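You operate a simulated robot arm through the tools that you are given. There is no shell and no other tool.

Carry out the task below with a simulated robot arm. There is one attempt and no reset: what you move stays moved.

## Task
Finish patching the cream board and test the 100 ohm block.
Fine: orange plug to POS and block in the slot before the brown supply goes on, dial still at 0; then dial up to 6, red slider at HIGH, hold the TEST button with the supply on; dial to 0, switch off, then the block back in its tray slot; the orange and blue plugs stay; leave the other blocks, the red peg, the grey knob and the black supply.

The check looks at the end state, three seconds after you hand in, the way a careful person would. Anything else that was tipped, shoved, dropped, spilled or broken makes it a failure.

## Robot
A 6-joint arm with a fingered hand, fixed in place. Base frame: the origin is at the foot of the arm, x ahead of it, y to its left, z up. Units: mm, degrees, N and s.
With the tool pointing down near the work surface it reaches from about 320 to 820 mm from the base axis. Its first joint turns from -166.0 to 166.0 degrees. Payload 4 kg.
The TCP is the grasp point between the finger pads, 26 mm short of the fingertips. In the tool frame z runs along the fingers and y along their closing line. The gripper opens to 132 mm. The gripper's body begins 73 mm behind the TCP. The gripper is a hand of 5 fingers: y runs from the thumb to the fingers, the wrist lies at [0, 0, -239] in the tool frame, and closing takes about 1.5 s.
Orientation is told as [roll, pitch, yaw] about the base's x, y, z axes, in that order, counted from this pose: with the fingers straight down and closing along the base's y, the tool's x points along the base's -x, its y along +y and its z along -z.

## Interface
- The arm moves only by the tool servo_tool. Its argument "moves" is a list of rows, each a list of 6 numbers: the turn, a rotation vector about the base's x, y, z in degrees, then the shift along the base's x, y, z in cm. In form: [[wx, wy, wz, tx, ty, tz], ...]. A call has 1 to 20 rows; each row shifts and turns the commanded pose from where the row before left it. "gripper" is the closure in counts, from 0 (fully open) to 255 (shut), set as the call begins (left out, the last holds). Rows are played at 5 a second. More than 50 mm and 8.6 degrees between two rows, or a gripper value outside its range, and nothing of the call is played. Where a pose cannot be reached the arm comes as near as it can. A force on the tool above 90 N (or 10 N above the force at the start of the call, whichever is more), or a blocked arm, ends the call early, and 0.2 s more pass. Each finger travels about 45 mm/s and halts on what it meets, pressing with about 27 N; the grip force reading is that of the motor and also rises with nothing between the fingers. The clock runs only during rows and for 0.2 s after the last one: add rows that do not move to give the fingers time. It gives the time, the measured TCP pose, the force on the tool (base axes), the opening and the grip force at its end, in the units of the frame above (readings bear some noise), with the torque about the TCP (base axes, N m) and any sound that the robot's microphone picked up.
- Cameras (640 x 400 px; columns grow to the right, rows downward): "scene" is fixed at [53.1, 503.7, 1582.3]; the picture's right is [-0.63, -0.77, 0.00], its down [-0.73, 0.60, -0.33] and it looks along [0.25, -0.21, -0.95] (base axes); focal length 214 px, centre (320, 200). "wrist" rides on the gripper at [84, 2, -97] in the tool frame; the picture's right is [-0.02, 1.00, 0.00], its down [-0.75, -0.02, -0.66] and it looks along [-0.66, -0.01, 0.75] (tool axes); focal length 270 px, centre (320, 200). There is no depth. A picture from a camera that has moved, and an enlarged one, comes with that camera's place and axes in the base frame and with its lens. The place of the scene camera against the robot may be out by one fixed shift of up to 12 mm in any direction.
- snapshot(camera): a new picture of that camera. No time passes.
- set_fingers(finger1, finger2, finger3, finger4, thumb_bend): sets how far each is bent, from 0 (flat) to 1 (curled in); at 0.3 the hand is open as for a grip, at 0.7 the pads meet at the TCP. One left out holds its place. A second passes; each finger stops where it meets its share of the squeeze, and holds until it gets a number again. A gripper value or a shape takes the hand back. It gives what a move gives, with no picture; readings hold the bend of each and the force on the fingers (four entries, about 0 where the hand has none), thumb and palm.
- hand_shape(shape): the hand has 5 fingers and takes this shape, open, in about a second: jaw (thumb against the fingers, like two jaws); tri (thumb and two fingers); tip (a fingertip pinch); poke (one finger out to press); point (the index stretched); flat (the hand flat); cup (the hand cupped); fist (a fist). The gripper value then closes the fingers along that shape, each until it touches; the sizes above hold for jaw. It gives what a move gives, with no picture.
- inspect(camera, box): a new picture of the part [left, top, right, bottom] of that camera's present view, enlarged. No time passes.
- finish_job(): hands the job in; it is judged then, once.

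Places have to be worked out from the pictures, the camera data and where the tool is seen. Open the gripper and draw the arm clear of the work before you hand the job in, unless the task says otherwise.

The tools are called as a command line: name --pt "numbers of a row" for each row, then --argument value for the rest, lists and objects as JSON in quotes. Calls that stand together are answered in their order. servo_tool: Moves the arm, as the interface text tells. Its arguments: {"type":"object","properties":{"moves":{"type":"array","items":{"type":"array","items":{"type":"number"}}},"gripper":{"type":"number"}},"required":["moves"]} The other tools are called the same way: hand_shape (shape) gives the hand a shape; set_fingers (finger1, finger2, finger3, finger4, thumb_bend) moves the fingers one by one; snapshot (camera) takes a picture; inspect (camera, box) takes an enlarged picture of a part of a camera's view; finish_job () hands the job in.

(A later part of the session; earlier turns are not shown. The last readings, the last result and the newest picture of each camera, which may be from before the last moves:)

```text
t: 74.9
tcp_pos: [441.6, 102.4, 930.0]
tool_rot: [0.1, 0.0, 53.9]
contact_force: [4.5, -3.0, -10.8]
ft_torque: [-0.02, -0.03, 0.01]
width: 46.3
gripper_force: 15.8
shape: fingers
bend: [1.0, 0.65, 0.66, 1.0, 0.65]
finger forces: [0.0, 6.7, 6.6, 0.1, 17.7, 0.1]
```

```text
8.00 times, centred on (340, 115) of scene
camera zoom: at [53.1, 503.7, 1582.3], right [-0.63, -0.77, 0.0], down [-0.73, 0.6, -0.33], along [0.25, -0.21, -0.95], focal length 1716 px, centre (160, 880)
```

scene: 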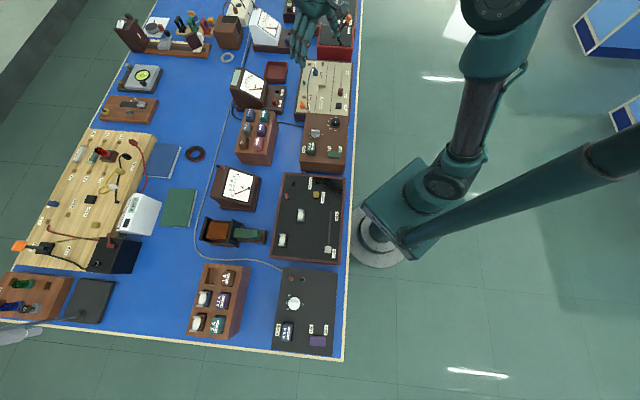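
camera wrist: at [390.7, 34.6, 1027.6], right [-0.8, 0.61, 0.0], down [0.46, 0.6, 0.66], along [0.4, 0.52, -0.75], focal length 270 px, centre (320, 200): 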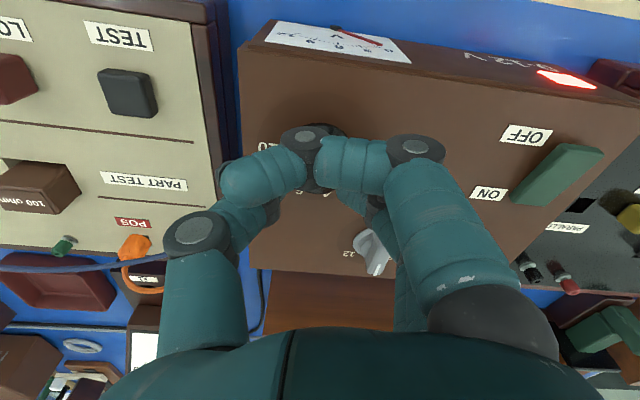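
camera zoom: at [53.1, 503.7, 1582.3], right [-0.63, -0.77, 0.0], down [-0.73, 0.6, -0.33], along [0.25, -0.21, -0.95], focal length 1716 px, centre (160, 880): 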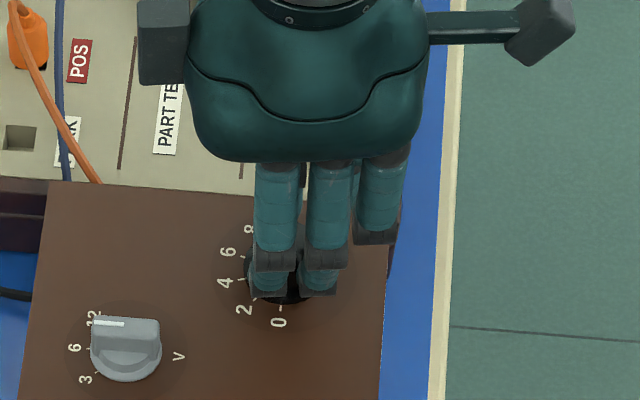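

Gripped (7 + 7 against 18 N). I'll turn 36° clockwise first and check that the dial follows.

servo_tool --pt "0 0 -6 0 0 0" --pt "0 0 -6 0 0 0" --pt "0 0 -6 0 0 0" --pt "0 0 -6 0 0 0" --pt "0 0 -6 0 0 0" --pt "0 0 -6 0 0 0" --pt "0 0 0 0 0 0"

snapshot --camera "wrist"

inspect --camera "scene" --box '[310, 90, 370, 140]'

```text
t: 76.5
tcp_pos: [441.2, 101.5, 929.6]
tool_rot: [0.2, 0.0, 17.9]
contact_force: [3.0, 0.1, -11.7]
ft_torque: [0.05, -0.05, -0.03]
width: 46.5
gripper_force: 16.0
shape: fingers
bend: [1.0, 0.64, 0.65, 1.0, 0.65]
finger forces: [0.1, 7.1, 8.1, 0.1, 15.8, 0.1]
```

```text
taken
camera wrist: at [361.2, 77.1, 1027.7], right [-0.29, 0.96, 0.0], down [0.72, 0.21, 0.66], along [0.63, 0.19, -0.75], focal length 270 px, centre (320, 200)
```

wrist: 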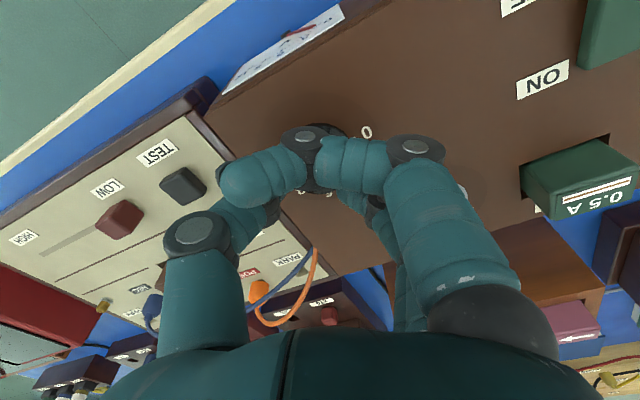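

```text
8.00 times, centred on (340, 115) of scene
camera zoom: at [53.1, 503.7, 1582.3], right [-0.63, -0.77, 0.0], down [-0.73, 0.6, -0.33], along [0.25, -0.21, -0.95], focal length 1716 px, centre (160, 880)
```

zoom: 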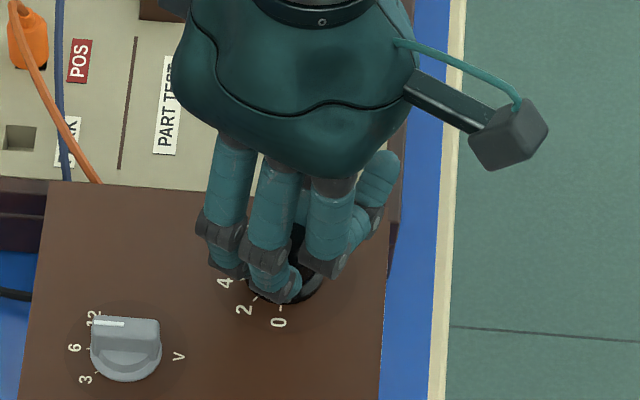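

Torque is tiny and everything is stable, so I'll turn the remaining 72°.

servo_tool --pt "0 0 -6 0 0 0" --pt "0 0 -6 0 0 0" --pt "0 0 -6 0 0 0" --pt "0 0 -6 0 0 0" --pt "0 0 -6 0 0 0" --pt "0 0 -6 0 0 0" --pt "0 0 -6 0 0 0" --pt "0 0 -6 0 0 0" --pt "0 0 -6 0 0 0" --pt "0 0 -6 0 0 0" --pt "0 0 -6 0 0 0" --pt "0 0 -6 0 0 0" --pt "0 0 0 0 0 0"

snapshot --camera "wrist"

inspect --camera "scene" --box '[310, 90, 370, 140]'

```text
t: 79.3
tcp_pos: [441.9, 101.2, 931.0]
tool_rot: [0.0, 0.0, -54.1]
contact_force: [5.5, -6.2, -8.6]
ft_torque: [-0.08, -0.16, -0.01]
width: 46.2
gripper_force: 15.9
shape: fingers
bend: [1.0, 0.64, 0.65, 1.0, 0.66]
finger forces: [0.0, 7.4, 9.8, 0.1, 14.7, 0.1]
```

```text
taken
camera wrist: at [393.6, 170.4, 1027.5], right [0.82, 0.57, 0.0], down [0.43, -0.62, 0.66], along [0.38, -0.54, -0.75], focal length 270 px, centre (320, 200)
```

wrist: 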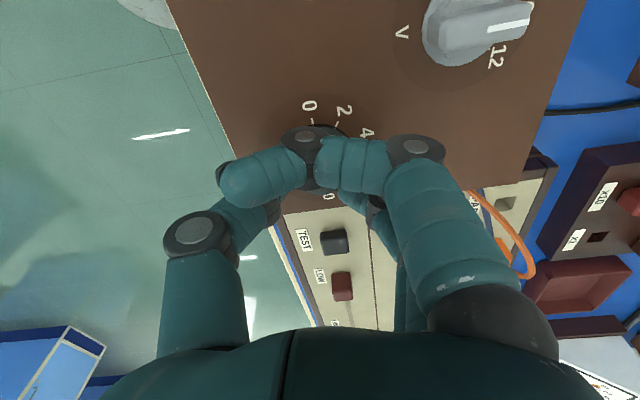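

```text
8.00 times, centred on (340, 115) of scene
camera zoom: at [53.1, 503.7, 1582.3], right [-0.63, -0.77, 0.0], down [-0.73, 0.6, -0.33], along [0.25, -0.21, -0.95], focal length 1716 px, centre (160, 880)
```

zoom: 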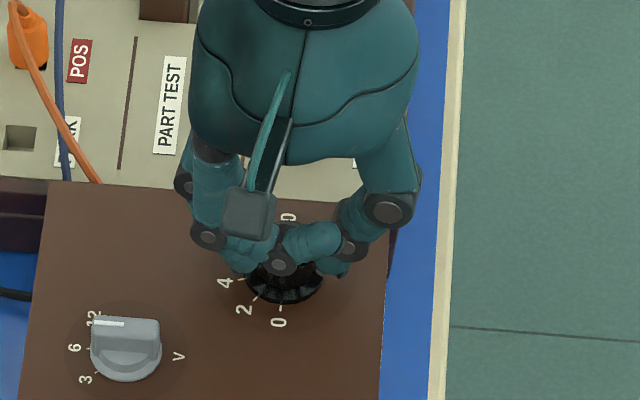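

I'll release the dial, lift straight up, and check where the pointer is.

set_fingers --finger2 0.54 --finger3 0.54 --thumb_bend 0.55

servo_tool --pt "0 0 0 0 0 1.5" --pt "0 0 0 0 0 2.5" --pt "0 0 0 0 0 3.0" --pt "0 0 0 0 0 0"

set_fingers --finger1 0.3 --finger4 0.3

inspect --camera "wrist" --box '[220, 70, 420, 195]'

inspect --camera "scene" --box '[310, 90, 370, 140]'

```text
t: 80.3
tcp_pos: [441.5, 100.4, 930.5]
tool_rot: [0.1, 0.0, -54.1]
contact_force: [-0.4, 0.8, 0.6]
ft_torque: [-0.02, -0.01, -0.01]
width: 49.9
gripper_force: 0.0
shape: fingers
bend: [1.0, 0.54, 0.54, 1.0, 0.55]
finger forces: [0.0, 0.0, 0.0, 0.0, 0.0, 0.1]
```

```text
t: 81.3
tcp_pos: [443.5, 98.8, 1001.7]
tool_rot: [0.1, 0.1, -54.2]
contact_force: [0.1, -0.2, -0.3]
ft_torque: [-0.01, -0.02, 0.0]
width: 50.2
gripper_force: 0.1
shape: fingers
bend: [1.0, 0.54, 0.54, 1.0, 0.55]
finger forces: [0.0, 0.1, 0.1, 0.0, 0.1, 0.0]
```

```text
t: 82.3
tcp_pos: [443.1, 98.8, 1000.9]
tool_rot: [0.1, 0.0, -54.1]
contact_force: [-0.7, -0.2, -0.1]
ft_torque: [0.0, 0.03, -0.03]
width: 97.8
gripper_force: 0.0
shape: fingers
bend: [0.3, 0.54, 0.54, 0.3, 0.55]
finger forces: [0.0, 0.0, 0.0, 0.1, 0.0, 0.0]
```

```text
3.20 times, centred on (320, 132) of wrist
camera zoom: at [394.0, 168.8, 1098.2], right [0.82, 0.57, 0.0], down [0.43, -0.62, 0.66], along [0.38, -0.54, -0.75], focal length 865 px, centre (320, 416)
```

zoom: 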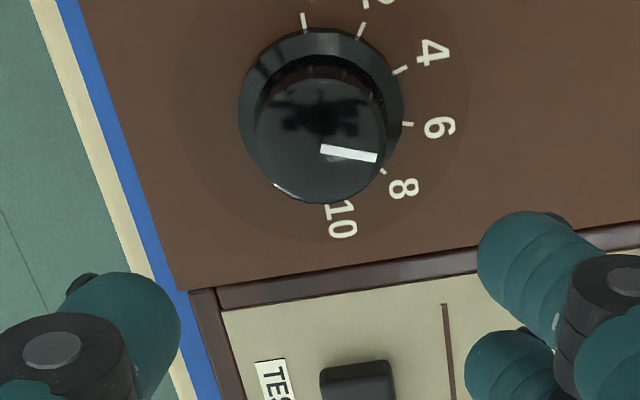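

```text
8.00 times, centred on (340, 115) of scene
camera zoom: at [53.1, 503.7, 1582.3], right [-0.63, -0.77, 0.0], down [-0.73, 0.6, -0.33], along [0.25, -0.21, -0.95], focal length 1716 px, centre (160, 880)
```

zoom: 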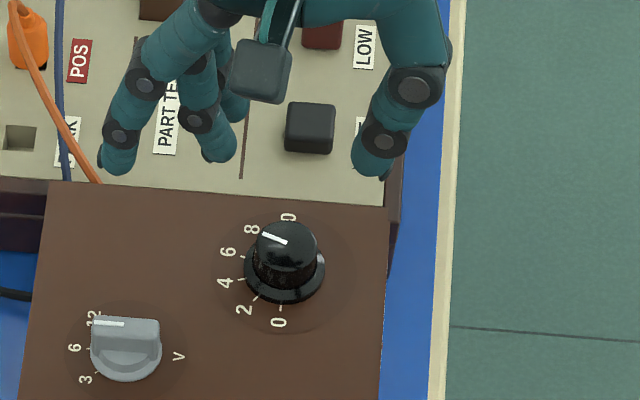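

The pointer direction works out at about 109° from 0, which is 6 on the dial. Next I'll look at the red slider and TEST button from above, back at yaw −45°.

servo_tool --pt "0 0 3 3.2 -2.8 0" --pt "0 0 3 3.2 -2.8 0" --pt "0 0 3 3.2 -2.8 0" --pt "0 0 0 3.0 -2.8 0" --pt "0 0 0 0 0 0"

snapshot --camera "wrist"

inspect --camera "wrist" --box '[220, 50, 420, 200]'

inspect --camera "scene" --box '[290, 50, 370, 120]'

```text
t: 83.5
tcp_pos: [567.0, -8.4, 1000.3]
tool_rot: [0.1, 0.1, -44.9]
contact_force: [-0.1, 0.1, -0.6]
ft_torque: [-0.02, 0.03, 0.01]
width: 97.7
gripper_force: 0.1
shape: fingers
bend: [0.3, 0.54, 0.54, 0.3, 0.55]
finger forces: [0.0, 0.0, 0.0, 0.0, 0.0, 0.1]
```

```text
taken
camera wrist: at [508.4, 51.6, 1098.1], right [0.72, 0.69, 0.0], down [0.52, -0.54, 0.66], along [0.46, -0.47, -0.75], focal length 270 px, centre (320, 200)
```

wrist: 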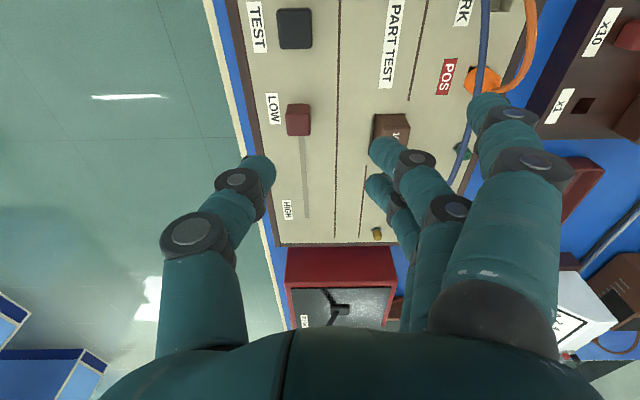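

```text
2.67 times, centred on (320, 125) of wrist
camera zoom: at [508.4, 51.6, 1098.1], right [0.72, 0.69, 0.0], down [0.52, -0.54, 0.66], along [0.46, -0.47, -0.75], focal length 721 px, centre (320, 400)
```

zoom: 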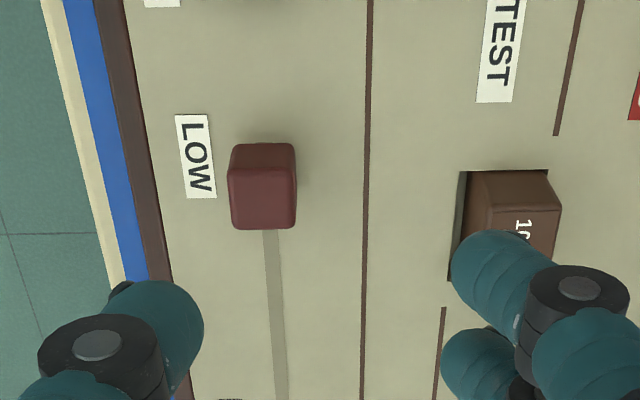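

```text
5.71 times, centred on (330, 85) of scene
camera zoom: at [53.1, 503.7, 1582.3], right [-0.63, -0.77, 0.0], down [-0.73, 0.6, -0.33], along [0.25, -0.21, -0.95], focal length 1226 px, centre (263, 857)
```

zoom: 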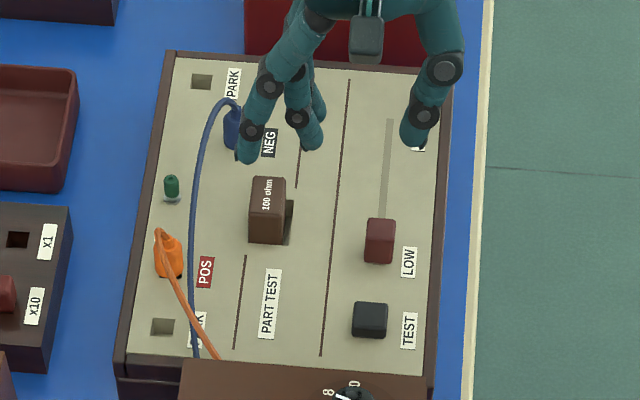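

The slider knob is at about (570, −40), top z≈876, 22×20 mm, with its track running ~130 mm towards HIGH. I'll curl the idle fingers and go down around it.

set_fingers --finger1 1.0 --finger2 0.55 --finger3 0.55 --finger4 1.0 --thumb_bend 0.56

servo_tool --pt "0 0 0 0.3 -3.1 -1.5" --pt "0 0 0 0 0 -2.5" --pt "0 0 0 0 0 -2.5" --pt "0 0 0 0 0 -1.5" --pt "0 0 0 0 0 0"

snapshot --camera "wrist"

inspect --camera "scene" --box '[290, 50, 370, 120]'

```text
t: 84.5
tcp_pos: [566.6, -9.2, 1002.0]
tool_rot: [0.2, 0.0, -45.0]
contact_force: [-0.1, -0.4, -0.6]
ft_torque: [0.0, -0.01, -0.02]
width: 49.7
gripper_force: 0.0
shape: fingers
bend: [1.0, 0.55, 0.55, 1.0, 0.56]
finger forces: [0.0, 0.1, 0.0, 0.1, 0.0, 0.1]
```

```text
t: 85.7
tcp_pos: [571.0, -41.7, 919.3]
tool_rot: [0.0, -0.1, -45.1]
contact_force: [-0.2, -0.4, -0.5]
ft_torque: [0.0, 0.01, 0.0]
width: 49.5
gripper_force: 0.1
shape: fingers
bend: [1.0, 0.55, 0.55, 1.0, 0.56]
finger forces: [0.0, 0.1, 0.0, 0.1, 0.1, 0.0]
```

```text
taken
camera wrist: at [512.4, 19.3, 1016.9], right [0.72, 0.69, 0.0], down [0.52, -0.54, 0.66], along [0.46, -0.47, -0.75], focal length 270 px, centre (320, 200)
```

wrist: 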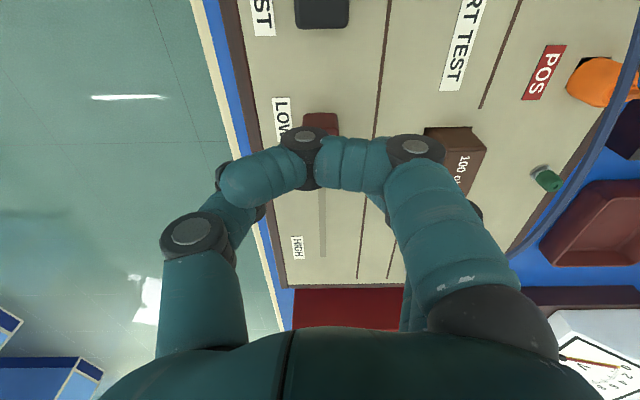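

```text
5.71 times, centred on (330, 85) of scene
camera zoom: at [53.1, 503.7, 1582.3], right [-0.63, -0.77, 0.0], down [-0.73, 0.6, -0.33], along [0.25, -0.21, -0.95], focal length 1226 px, centre (263, 857)
```

zoom: 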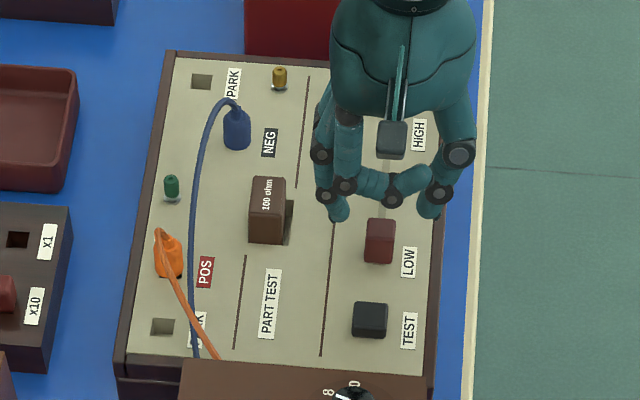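

Aligned with the slider (column 321). I'll descend 30 mm to straddle the knob, then close on it.

servo_tool --pt "0 0 0 0 0 -1.0" --pt "0 0 0 0 0 -1.0" --pt "0 0 0 0 0 -0.5" --pt "0 0 0 0 0 -0.4" --pt "0 0 0 0 0 0"

set_fingers --finger2 0.75 --finger3 0.75 --thumb_bend 0.75

inspect --camera "scene" --box '[290, 50, 370, 120]'

snapshot --camera "wrist"

```text
t: 86.9
tcp_pos: [571.6, -40.7, 892.2]
tool_rot: [0.0, 0.0, -45.1]
contact_force: [0.4, 0.3, 0.0]
ft_torque: [0.03, 0.03, 0.0]
width: 49.7
gripper_force: 0.0
shape: fingers
bend: [1.0, 0.55, 0.55, 1.0, 0.56]
finger forces: [0.1, 0.1, 0.1, 0.0, 0.0, 0.0]
```

```text
t: 87.9
tcp_pos: [570.9, -40.9, 891.8]
tool_rot: [0.1, 0.0, -45.0]
contact_force: [3.9, -0.8, -8.9]
ft_torque: [-0.01, -0.08, -0.03]
width: 45.3
gripper_force: 13.3
shape: fingers
bend: [1.0, 0.65, 0.66, 1.0, 0.67]
finger forces: [0.1, 7.4, 7.3, 0.0, 13.0, 0.0]
```

```text
5.71 times, centred on (330, 85) of scene
camera zoom: at [53.1, 503.7, 1582.3], right [-0.63, -0.77, 0.0], down [-0.73, 0.6, -0.33], along [0.25, -0.21, -0.95], focal length 1226 px, centre (263, 857)
```

zoom: 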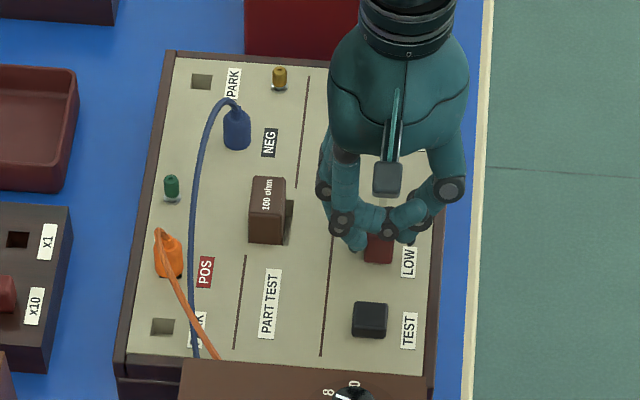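

```text
taken
camera wrist: at [512.4, 19.3, 988.7], right [0.72, 0.69, 0.0], down [0.52, -0.54, 0.66], along [0.46, -0.47, -0.75], focal length 270 px, centre (320, 200)
```

wrist: 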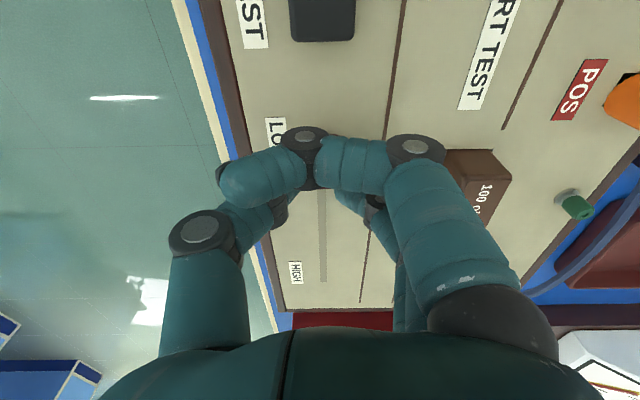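

Gripped. I'll drag it towards HIGH, 60 mm first.

servo_tool --pt "0 0 0 0.7 -0.7 0" --pt "0 0 0 0.7 -0.7 0" --pt "0 0 0 0.7 -0.7 0" --pt "0 0 0 0.7 -0.7 0" --pt "0 0 0 0.7 -0.7 0" --pt "0 0 0 0.7 -0.7 0" --pt "0 0 0 0 0 0"

inspect --camera "scene" --box '[290, 50, 370, 120]'

```text
t: 89.5
tcp_pos: [612.7, -84.3, 891.7]
tool_rot: [0.1, -0.1, -45.1]
contact_force: [2.0, 1.7, -12.2]
ft_torque: [0.03, -0.06, -0.08]
width: 45.2
gripper_force: 12.9
shape: fingers
bend: [1.0, 0.65, 0.67, 1.0, 0.67]
finger forces: [0.0, 7.2, 7.1, 0.0, 11.1, 0.0]
```

```text
5.71 times, centred on (330, 85) of scene
camera zoom: at [53.1, 503.7, 1582.3], right [-0.63, -0.77, 0.0], down [-0.73, 0.6, -0.33], along [0.25, -0.21, -0.95], focal length 1226 px, centre (263, 857)
```

zoom: 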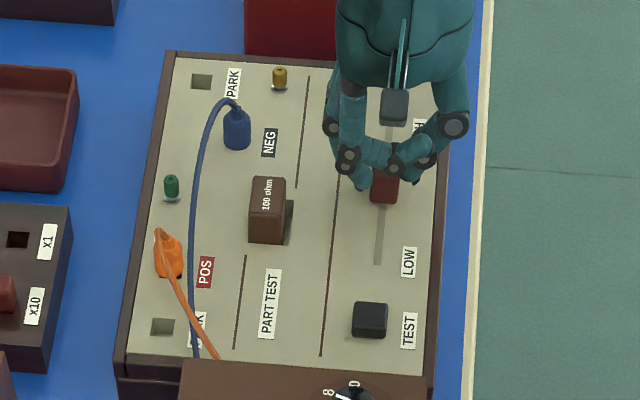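

The slider follows. About 65 mm remain; I'll drag 50 mm, then ease up to the stop.

servo_tool --pt "0 0 0 0.7 -0.7 0" --pt "0 0 0 0.7 -0.7 0" --pt "0 0 0 0.7 -0.7 0" --pt "0 0 0 0.7 -0.7 0" --pt "0 0 0 0.7 -0.7 0" --pt "0 0 0 0 0 0"

inspect --camera "scene" --box '[290, 50, 370, 120]'

snapshot --camera "wrist"

```text
t: 90.9
tcp_pos: [648.2, -120.6, 892.3]
tool_rot: [0.2, -0.1, -45.1]
contact_force: [-0.2, 0.0, -6.0]
ft_torque: [-0.04, -0.02, -0.1]
width: 45.2
gripper_force: 13.4
shape: fingers
bend: [1.0, 0.65, 0.68, 1.0, 0.67]
finger forces: [0.0, 6.7, 7.5, 0.0, 13.5, 0.0]
```

```text
5.71 times, centred on (330, 85) of scene
camera zoom: at [53.1, 503.7, 1582.3], right [-0.63, -0.77, 0.0], down [-0.73, 0.6, -0.33], along [0.25, -0.21, -0.95], focal length 1226 px, centre (263, 857)
```

zoom: 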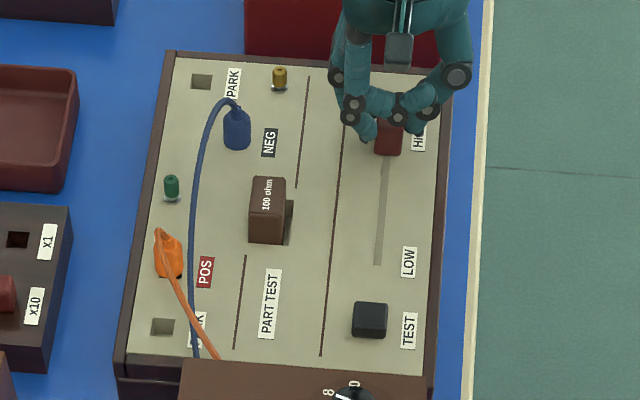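

```text
taken
camera wrist: at [590.0, -58.4, 988.8], right [0.72, 0.69, 0.0], down [0.52, -0.55, 0.66], along [0.46, -0.47, -0.75], focal length 270 px, centre (320, 200)
```

wrist: 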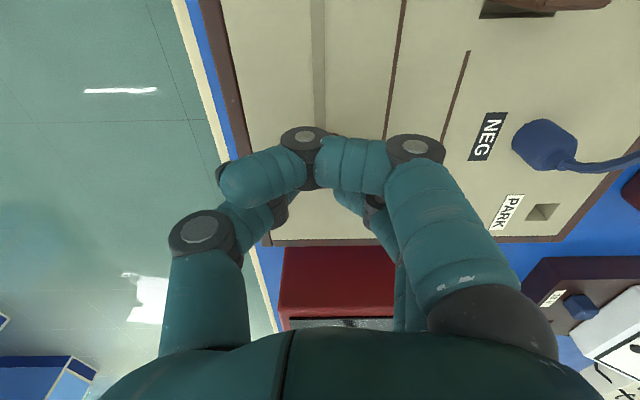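

Getting near HIGH. I'll continue in 3 mm steps, watching for the end stop.

servo_tool --pt "0 0 0 0.25 -0.25 0" --pt "0 0 0 0.25 -0.25 0" --pt "0 0 0 0.2 -0.2 0" --pt "0 0 0 0.2 -0.2 0" --pt "0 0 0 0 0 0"

inspect --camera "scene" --box '[290, 50, 370, 120]'

```text
t: 92.1
tcp_pos: [657.3, -127.1, 890.9]
tool_rot: [0.1, 0.1, -45.0]
contact_force: [-9.0, 5.0, -1.8]
ft_torque: [0.05, 0.14, -0.12]
width: 45.1
gripper_force: 13.5
shape: fingers
bend: [1.0, 0.66, 0.69, 1.0, 0.68]
finger forces: [0.1, 6.5, 5.1, 0.0, 14.9, 0.0]
```

```text
5.71 times, centred on (330, 85) of scene
camera zoom: at [53.1, 503.7, 1582.3], right [-0.63, -0.77, 0.0], down [-0.73, 0.6, -0.33], along [0.25, -0.21, -0.95], focal length 1226 px, centre (263, 857)
```

zoom: 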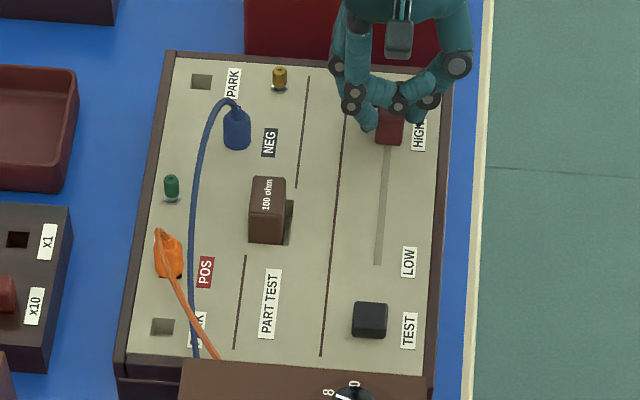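

About 10 N is now resisting, so the stop may be near. I'll try 3 mm more.

servo_tool --pt "0 0 0 0.1 -0.1 0" --pt "0 0 0 0.1 -0.1 0" --pt "0 0 0 0 0 0"

inspect --camera "scene" --box '[330, 60, 360, 90]'

```text
t: 92.9
tcp_pos: [658.6, -128.6, 891.9]
tool_rot: [0.1, 0.0, -45.1]
contact_force: [-14.8, 6.6, -1.3]
ft_torque: [0.16, 0.26, -0.1]
width: 44.9
gripper_force: 10.9
shape: fingers
bend: [1.0, 0.66, 0.72, 1.0, 0.68]
finger forces: [0.0, 8.3, 0.0, 0.0, 13.3, 0.0]
```

```text
13.33 times, centred on (345, 75) of scene
camera zoom: at [53.1, 503.7, 1582.3], right [-0.63, -0.77, 0.0], down [-0.73, 0.6, -0.33], along [0.25, -0.21, -0.95], focal length 2860 px, centre (-13, 1867)
```

zoom: 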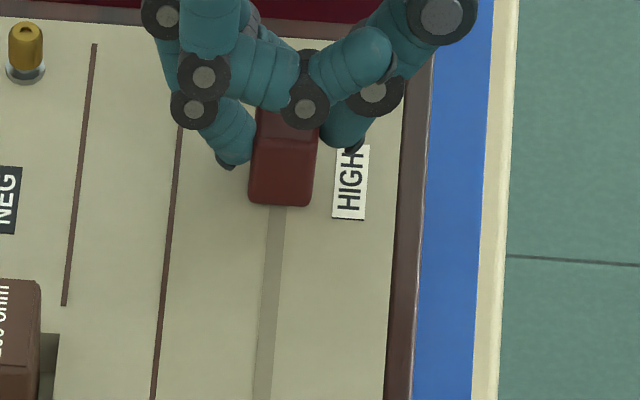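

The grip is slipping against the stop, so the slider is at its HIGH end. I'll release, lift and verify.

set_fingers --finger2 0.55 --finger3 0.55 --thumb_bend 0.56

servo_tool --pt "0 0 0 0 0 2" --pt "0 0 0 0 0 3" --pt "0 0 0 0 0 3" --pt "0 0 0 -3 3 2" --pt "0 0 0 -3 3 0" --pt "0 0 0 -2 2 0" --pt "0 0 0 0 0 0"

set_fingers --finger1 0.3 --finger4 0.3

snapshot --camera "wrist"

inspect --camera "scene" --box '[310, 50, 370, 120]'

```text
t: 93.9
tcp_pos: [659.7, -130.4, 891.6]
tool_rot: [0.1, -0.1, -45.1]
contact_force: [0.1, -0.5, 0.2]
ft_torque: [0.02, -0.01, 0.02]
width: 49.5
gripper_force: 0.0
shape: fingers
bend: [1.0, 0.55, 0.55, 1.0, 0.56]
finger forces: [0.0, 0.0, 0.1, 0.0, 0.1, 0.0]
```

```text
t: 95.5
tcp_pos: [577.1, -48.9, 993.1]
tool_rot: [0.1, 0.1, -45.2]
contact_force: [-0.7, -0.2, 0.4]
ft_torque: [0.01, 0.0, 0.02]
width: 49.4
gripper_force: 0.1
shape: fingers
bend: [1.0, 0.55, 0.55, 1.0, 0.56]
finger forces: [0.0, 0.0, 0.0, 0.0, 0.1, 0.0]
```

```text
t: 96.5
tcp_pos: [576.7, -48.3, 992.7]
tool_rot: [0.1, 0.0, -45.0]
contact_force: [0.3, 0.2, 0.3]
ft_torque: [0.0, -0.03, -0.02]
width: 96.3
gripper_force: 0.1
shape: fingers
bend: [0.3, 0.55, 0.55, 0.3, 0.56]
finger forces: [0.0, 0.0, 0.0, 0.0, 0.0, 0.0]
```

```text
taken
camera wrist: at [518.7, 11.6, 1090.0], right [0.72, 0.69, 0.0], down [0.52, -0.54, 0.66], along [0.46, -0.47, -0.75], focal length 270 px, centre (320, 200)
```

wrist: 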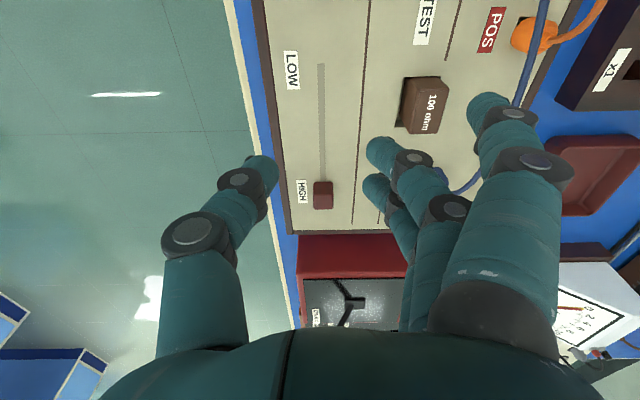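

```text
5.71 times, centred on (340, 85) of scene
camera zoom: at [53.1, 503.7, 1582.3], right [-0.63, -0.77, 0.0], down [-0.73, 0.6, -0.33], along [0.25, -0.21, -0.95], focal length 1226 px, centre (206, 857)
```

zoom: 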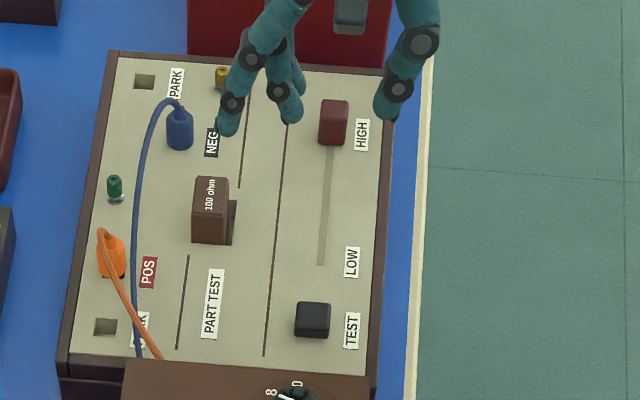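

The slider is at HIGH. For the TEST button at about (521, 13) I'll close the pinch again with fingers 1 and 4 curled, and move above it.

hand_shape --shape "tip"

servo_tool --pt "0 0 0 -1.4 1.6 0" --pt "0 0 0 -1.4 1.6 0" --pt "0 0 0 -1.4 1.6 0" --pt "0 0 0 -1.2 1.5 0" --pt "0 0 0 0 0 0" --pt "0 0 0 0 0 0" --pt "0 0 0 0 0 0" --pt "0 0 0 0 0 0" --gripper 255

snapshot --camera "wrist"

inspect --camera "wrist" --box '[220, 60, 420, 200]'

```text
t: 97.4
tcp_pos: [577.6, -49.3, 992.6]
tool_rot: [0.1, 0.0, -45.0]
contact_force: [-0.5, 0.5, -0.5]
ft_torque: [0.02, 0.0, 0.0]
width: 131.8
gripper_force: 0.1
shape: tip
bend: [0.0, 0.3, 0.3, 0.0, 0.3]
finger forces: [0.0, 0.0, 0.0, 0.1, 0.0, 0.0]
```

```text
t: 99.2
tcp_pos: [525.2, 13.9, 991.9]
tool_rot: [0.1, -0.1, -45.0]
contact_force: [-0.6, 0.5, -0.1]
ft_torque: [-0.01, 0.04, 0.01]
width: 0.0
gripper_force: 14.2
shape: tip
bend: [0.03, 0.63, 0.63, 0.03, 0.66]
finger forces: [0.0, 0.0, 0.0, 0.0, 0.0, 0.0]
```

```text
taken
camera wrist: at [466.7, 74.4, 1088.3], right [0.72, 0.69, 0.0], down [0.52, -0.54, 0.66], along [0.46, -0.47, -0.75], focal length 270 px, centre (320, 200)
```

wrist: 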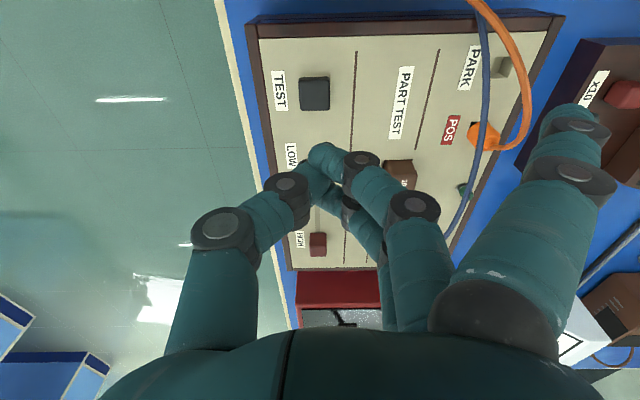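

```text
2.86 times, centred on (320, 130) of wrist
camera zoom: at [466.7, 74.4, 1088.3], right [0.72, 0.69, 0.0], down [0.52, -0.54, 0.66], along [0.46, -0.47, -0.75], focal length 772 px, centre (320, 400)
```

zoom: 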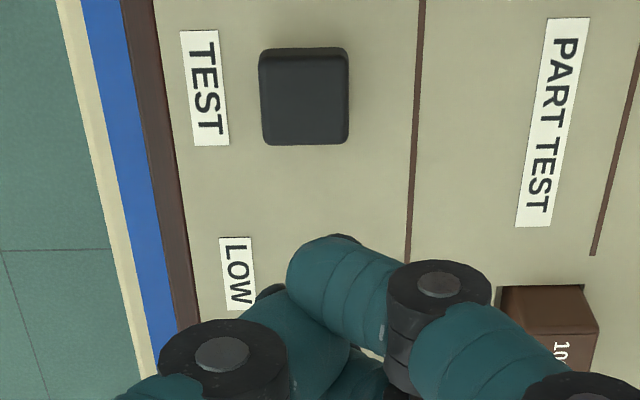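

The TEST button centre is (520, 13), top about z 861. I'll curl fingers 1 and 4, centre over it and descend to just above.

set_fingers --finger1 1.0 --finger4 1.0

servo_tool --pt "0 0 0 -0.3 0.05 -2.0" --pt "0 0 0 0 0 -2.5" --pt "0 0 0 0 0 -2.5" --pt "0 0 0 0 0 -2.0" --pt "0 0 0 0 0 -0.5" --pt "0 0 0 0 0 0"

inspect --camera "scene" --box '[310, 50, 370, 120]'

snapshot --camera "wrist"

```text
t: 100.2
tcp_pos: [525.6, 14.1, 992.4]
tool_rot: [0.0, 0.1, -45.1]
contact_force: [-0.2, 0.0, -0.1]
ft_torque: [-0.01, 0.02, 0.0]
width: 45.8
gripper_force: 0.0
shape: fingers
bend: [1.0, 0.63, 0.63, 1.0, 0.67]
finger forces: [0.1, 0.0, 0.0, 0.0, 0.0, 0.0]
```

```text
t: 101.6
tcp_pos: [522.3, 14.3, 894.8]
tool_rot: [0.0, 0.1, -45.1]
contact_force: [-0.4, 0.4, 0.3]
ft_torque: [0.02, 0.0, 0.02]
width: 45.7
gripper_force: 0.0
shape: fingers
bend: [1.0, 0.63, 0.63, 1.0, 0.67]
finger forces: [0.0, 0.0, 0.1, 0.0, 0.0, 0.0]
```

```text
5.71 times, centred on (340, 85) of scene
camera zoom: at [53.1, 503.7, 1582.3], right [-0.63, -0.77, 0.0], down [-0.73, 0.6, -0.33], along [0.25, -0.21, -0.95], focal length 1226 px, centre (206, 857)
```

zoom: 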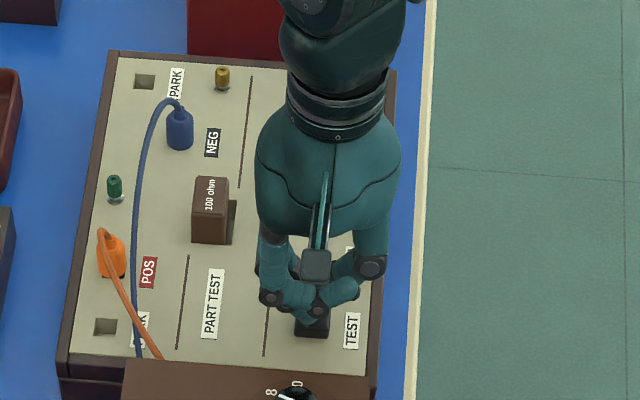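

```text
taken
camera wrist: at [463.2, 74.5, 992.7], right [0.72, 0.69, 0.0], down [0.52, -0.54, 0.66], along [0.46, -0.47, -0.75], focal length 270 px, centre (320, 200)
```

wrist: 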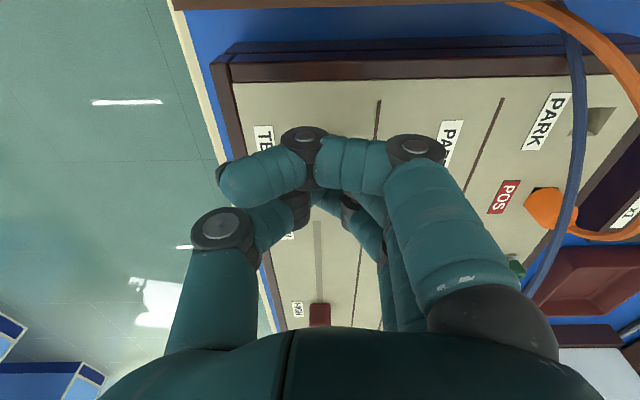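

The hand is just above the button. I'll press in 1.5 mm steps and look at the mA meter.

servo_tool --pt "0 0 0 0 0 -0.15" --pt "0 0 0 0 0 -0.15" --pt "0 0 0 0 0 -0.15" --pt "0 0 0 0 0 0"

inspect --camera "scene" --box '[220, 60, 300, 110]'

```text
t: 102.6
tcp_pos: [521.8, 12.8, 892.0]
tool_rot: [0.0, 0.0, -45.0]
contact_force: [-0.4, 0.0, 0.2]
ft_torque: [0.01, 0.0, 0.0]
width: 45.7
gripper_force: 0.1
shape: fingers
bend: [1.0, 0.63, 0.63, 1.0, 0.67]
finger forces: [0.0, 0.0, 0.1, 0.1, 0.0, 0.1]
```

```text
8.00 times, centred on (260, 85) of scene
camera zoom: at [53.1, 503.7, 1582.3], right [-0.63, -0.77, 0.0], down [-0.73, 0.6, -0.33], along [0.25, -0.21, -0.95], focal length 1716 px, centre (800, 1120)
```

zoom: 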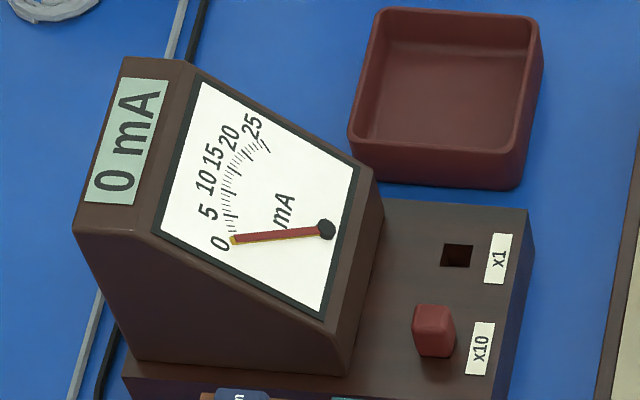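

No contact yet and the meter shows 0 mA. I'll press further.

servo_tool --pt "0 0 0 0 0 -0.15" --pt "0 0 0 0 0 -0.15" --pt "0 0 0 0 0 -0.15" --pt "0 0 0 0 0 0"

inspect --camera "scene" --box '[220, 60, 300, 110]'

```text
t: 103.6
tcp_pos: [522.5, 13.1, 888.4]
tool_rot: [0.1, 0.0, -45.0]
contact_force: [0.2, -0.1, 2.2]
ft_torque: [0.05, 0.02, 0.0]
width: 45.6
gripper_force: 0.1
shape: fingers
bend: [1.0, 0.63, 0.63, 1.0, 0.67]
finger forces: [0.1, 0.1, 0.0, 0.0, 0.0, 0.0]
heard: click
```

```text
8.00 times, centred on (260, 85) of scene
camera zoom: at [53.1, 503.7, 1582.3], right [-0.63, -0.77, 0.0], down [-0.73, 0.6, -0.33], along [0.25, -0.21, -0.95], focal length 1716 px, centre (800, 1120)
```

zoom: 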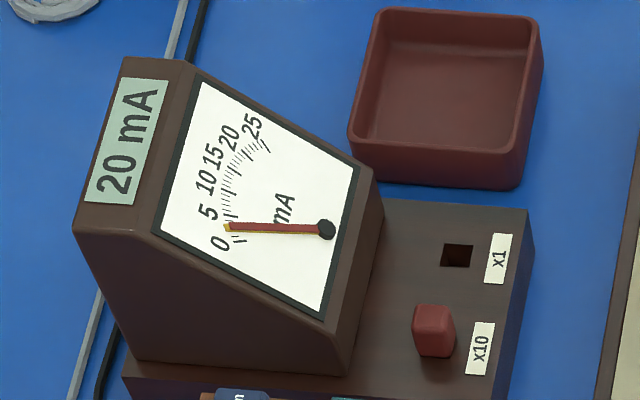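

There was a click, and the meter shows 20 mA and is rising. I'll press 1 mm more for safety and hold for a couple of seconds.

servo_tool --pt "0 0 0 0 0 -0.1" --pt "0 0 0 0 0 0" --pt "0 0 0 0 0 0" --pt "0 0 0 0 0 0" --pt "0 0 0 0 0 0" --pt "0 0 0 0 0 0" --pt "0 0 0 0 0 0" --pt "0 0 0 0 0 0" --pt "0 0 0 0 0 0" --pt "0 0 0 0 0 0" --pt "0 0 0 0 0 0" --pt "0 0 0 0 0 0" --pt "0 0 0 0 0 0" --pt "0 0 0 0 0 0" --pt "0 0 0 0 0 0"

inspect --camera "scene" --box '[220, 60, 300, 110]'

inspect --camera "scene" --box '[290, 50, 370, 120]'

```text
t: 106.8
tcp_pos: [522.7, 12.7, 885.0]
tool_rot: [0.1, 0.0, -45.1]
contact_force: [0.8, -1.3, 1.8]
ft_torque: [-0.02, -0.01, 0.0]
width: 45.5
gripper_force: 0.0
shape: fingers
bend: [1.0, 0.63, 0.63, 1.0, 0.67]
finger forces: [0.0, 0.0, 0.1, 0.0, 0.1, 0.1]
```

```text
8.00 times, centred on (260, 85) of scene
camera zoom: at [53.1, 503.7, 1582.3], right [-0.63, -0.77, 0.0], down [-0.73, 0.6, -0.33], along [0.25, -0.21, -0.95], focal length 1716 px, centre (800, 1120)
```

zoom: 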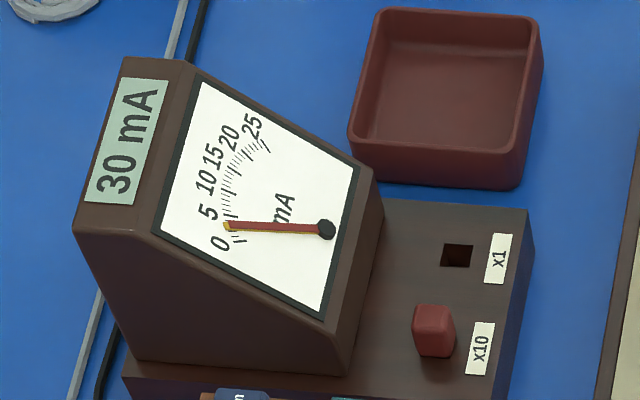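

```text
5.71 times, centred on (330, 85) of scene
camera zoom: at [53.1, 503.7, 1582.3], right [-0.63, -0.77, 0.0], down [-0.73, 0.6, -0.33], along [0.25, -0.21, -0.95], focal length 1226 px, centre (263, 857)
```

zoom: 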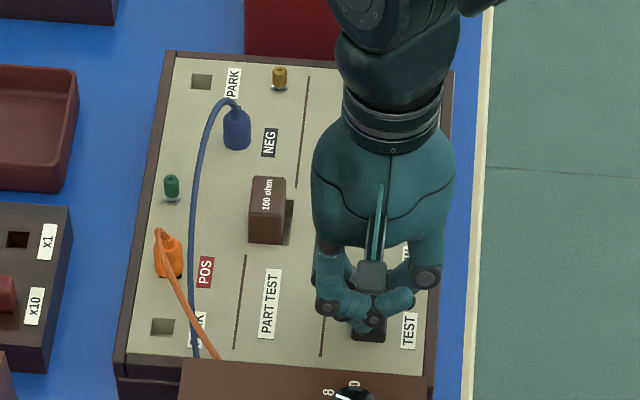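

The meter reads a steady 30 mA while held (t≈3 s). I'll hold a little longer and make sure it has settled.

servo_tool --pt "0 0 0 0 0 0" --pt "0 0 0 0 0 0" --pt "0 0 0 0 0 0" --pt "0 0 0 0 0 0" --pt "0 0 0 0 0 0" --pt "0 0 0 0 0 0" --pt "0 0 0 0 0 0" --pt "0 0 0 0 0 0" --pt "0 0 0 0 0 0" --pt "0 0 0 0 0 0"

inspect --camera "scene" --box '[220, 60, 300, 110]'

inspect --camera "scene" --box '[290, 100, 370, 170]'

snapshot --camera "wrist"

```text
t: 109.0
tcp_pos: [522.1, 13.5, 887.0]
tool_rot: [0.0, 0.1, -45.1]
contact_force: [0.9, -0.4, 2.4]
ft_torque: [-0.04, -0.01, 0.04]
width: 45.8
gripper_force: 0.0
shape: fingers
bend: [1.0, 0.63, 0.63, 1.0, 0.67]
finger forces: [0.1, 0.1, 0.1, 0.1, 0.0, 0.1]
```

```text
8.00 times, centred on (260, 85) of scene
camera zoom: at [53.1, 503.7, 1582.3], right [-0.63, -0.77, 0.0], down [-0.73, 0.6, -0.33], along [0.25, -0.21, -0.95], focal length 1716 px, centre (800, 1120)
```

zoom: 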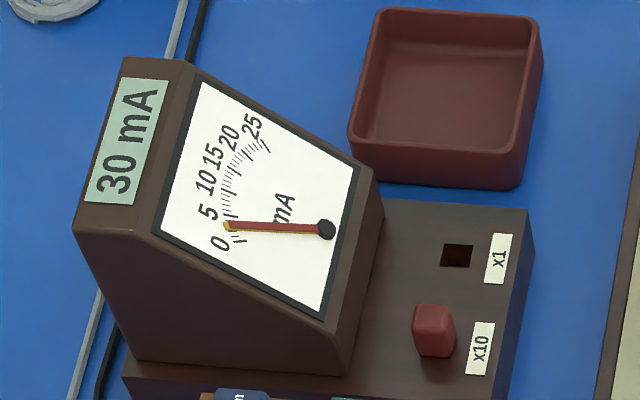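

```text
5.71 times, centred on (330, 135) of scene
camera zoom: at [53.1, 503.7, 1582.3], right [-0.63, -0.77, 0.0], down [-0.73, 0.6, -0.33], along [0.25, -0.21, -0.95], focal length 1226 px, centre (263, 571)
```

zoom: 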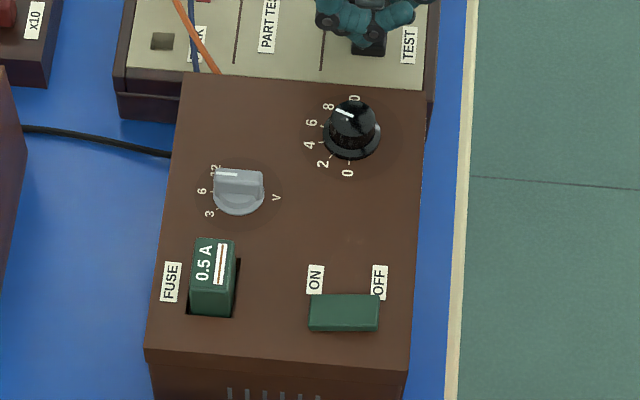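

```text
taken
camera wrist: at [463.5, 74.5, 983.7], right [0.72, 0.69, 0.0], down [0.52, -0.54, 0.66], along [0.46, -0.47, -0.75], focal length 270 px, centre (320, 200)
```

wrist: 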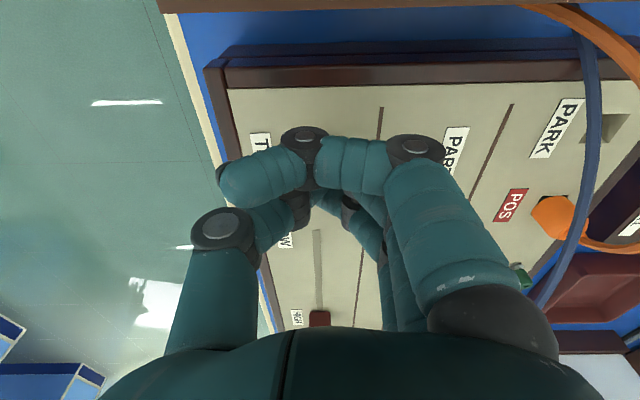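

It stays at 30 mA with the lamp on; the test has registered. Before letting go I'll zoom in on the dial to double-check the 6 setting.

inspect --camera "scene" --box '[336, 110, 368, 134]'

```text
16.00 times, centred on (352, 122) of scene
camera zoom: at [53.1, 503.7, 1582.3], right [-0.63, -0.77, 0.0], down [-0.73, 0.6, -0.33], along [0.25, -0.21, -0.95], focal length 3432 px, centre (-192, 1448)
```

zoom: 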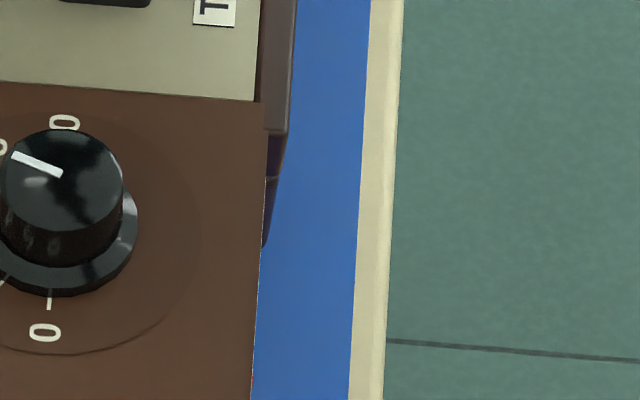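

inspect --camera "scene" --box '[320, 108, 352, 132]'

```text
16.00 times, centred on (336, 120) of scene
camera zoom: at [53.1, 503.7, 1582.3], right [-0.63, -0.77, 0.0], down [-0.73, 0.6, -0.33], along [0.25, -0.21, -0.95], focal length 3432 px, centre (64, 1480)
```

zoom: 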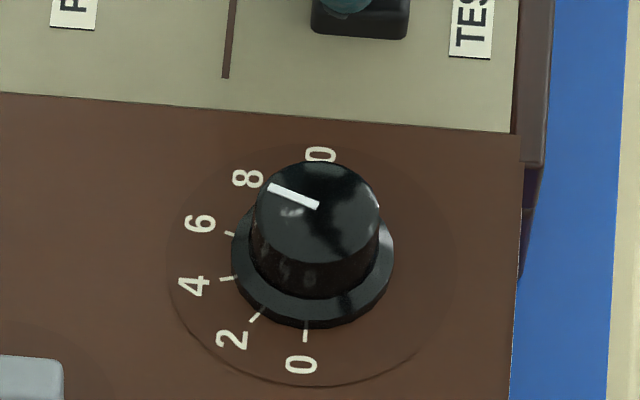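

The pointer angle works out at 108° from 0, so it's on 6. I'll release the button, rise, and return to the dial.

servo_tool --pt "0 0 0 0 0 1.5" --pt "0 0 0 0 0 3.0" --pt "0 0 0 0 0 3.0" --pt "0 0 0 0 0 3.0" --pt "0 0 -3 -2.7 2.9 0" --pt "0 0 -3 -2.7 2.9 0" --pt "0 0 -3 -2.6 2.9 0" --pt "0 0 0 0 0 0"

set_fingers --finger1 0.3 --finger2 0.54 --finger3 0.54 --finger4 0.3 --thumb_bend 0.55

snapshot --camera "wrist"

inspect --camera "wrist" --box '[220, 70, 420, 195]'

inspect --camera "scene" --box '[220, 60, 300, 110]'

```text
t: 110.8
tcp_pos: [442.2, 100.7, 990.6]
tool_rot: [0.1, 0.0, -54.1]
contact_force: [0.2, 0.2, 0.3]
ft_torque: [0.0, -0.03, 0.0]
width: 45.9
gripper_force: 0.0
shape: fingers
bend: [1.0, 0.63, 0.63, 1.0, 0.67]
finger forces: [0.1, 0.1, 0.0, 0.0, 0.0, 0.0]
```

```text
t: 111.8
tcp_pos: [442.7, 101.3, 991.0]
tool_rot: [0.1, 0.0, -54.2]
contact_force: [-0.9, 0.5, -0.2]
ft_torque: [-0.01, 0.0, -0.01]
width: 97.9
gripper_force: 0.0
shape: fingers
bend: [0.3, 0.54, 0.54, 0.3, 0.55]
finger forces: [0.1, 0.1, 0.0, 0.1, 0.0, 0.1]
```

```text
taken
camera wrist: at [394.5, 170.1, 1087.8], right [0.82, 0.57, 0.0], down [0.43, -0.62, 0.66], along [0.38, -0.54, -0.75], focal length 270 px, centre (320, 200)
```

wrist: 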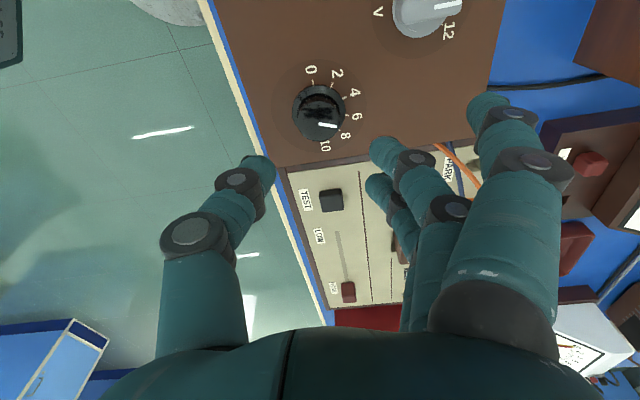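

```text
3.20 times, centred on (320, 132) of wrist
camera zoom: at [394.5, 170.1, 1087.8], right [0.82, 0.57, 0.0], down [0.43, -0.62, 0.66], along [0.38, -0.54, -0.75], focal length 865 px, centre (320, 416)
```

zoom: 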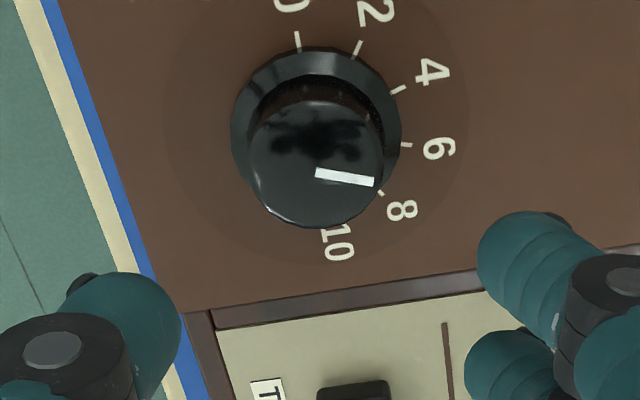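

```text
8.00 times, centred on (260, 85) of scene
camera zoom: at [53.1, 503.7, 1582.3], right [-0.63, -0.77, 0.0], down [-0.73, 0.6, -0.33], along [0.25, -0.21, -0.95], focal length 1716 px, centre (800, 1120)
```

zoom: 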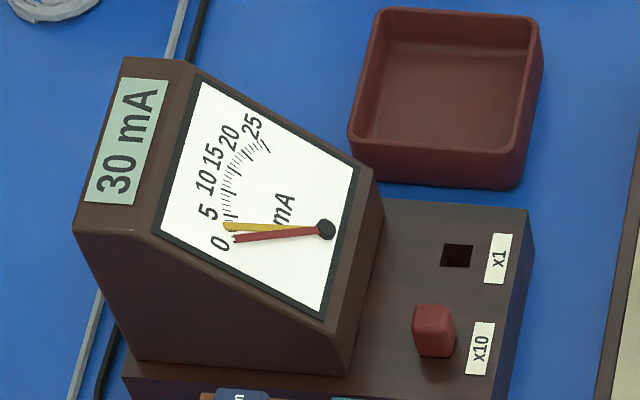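

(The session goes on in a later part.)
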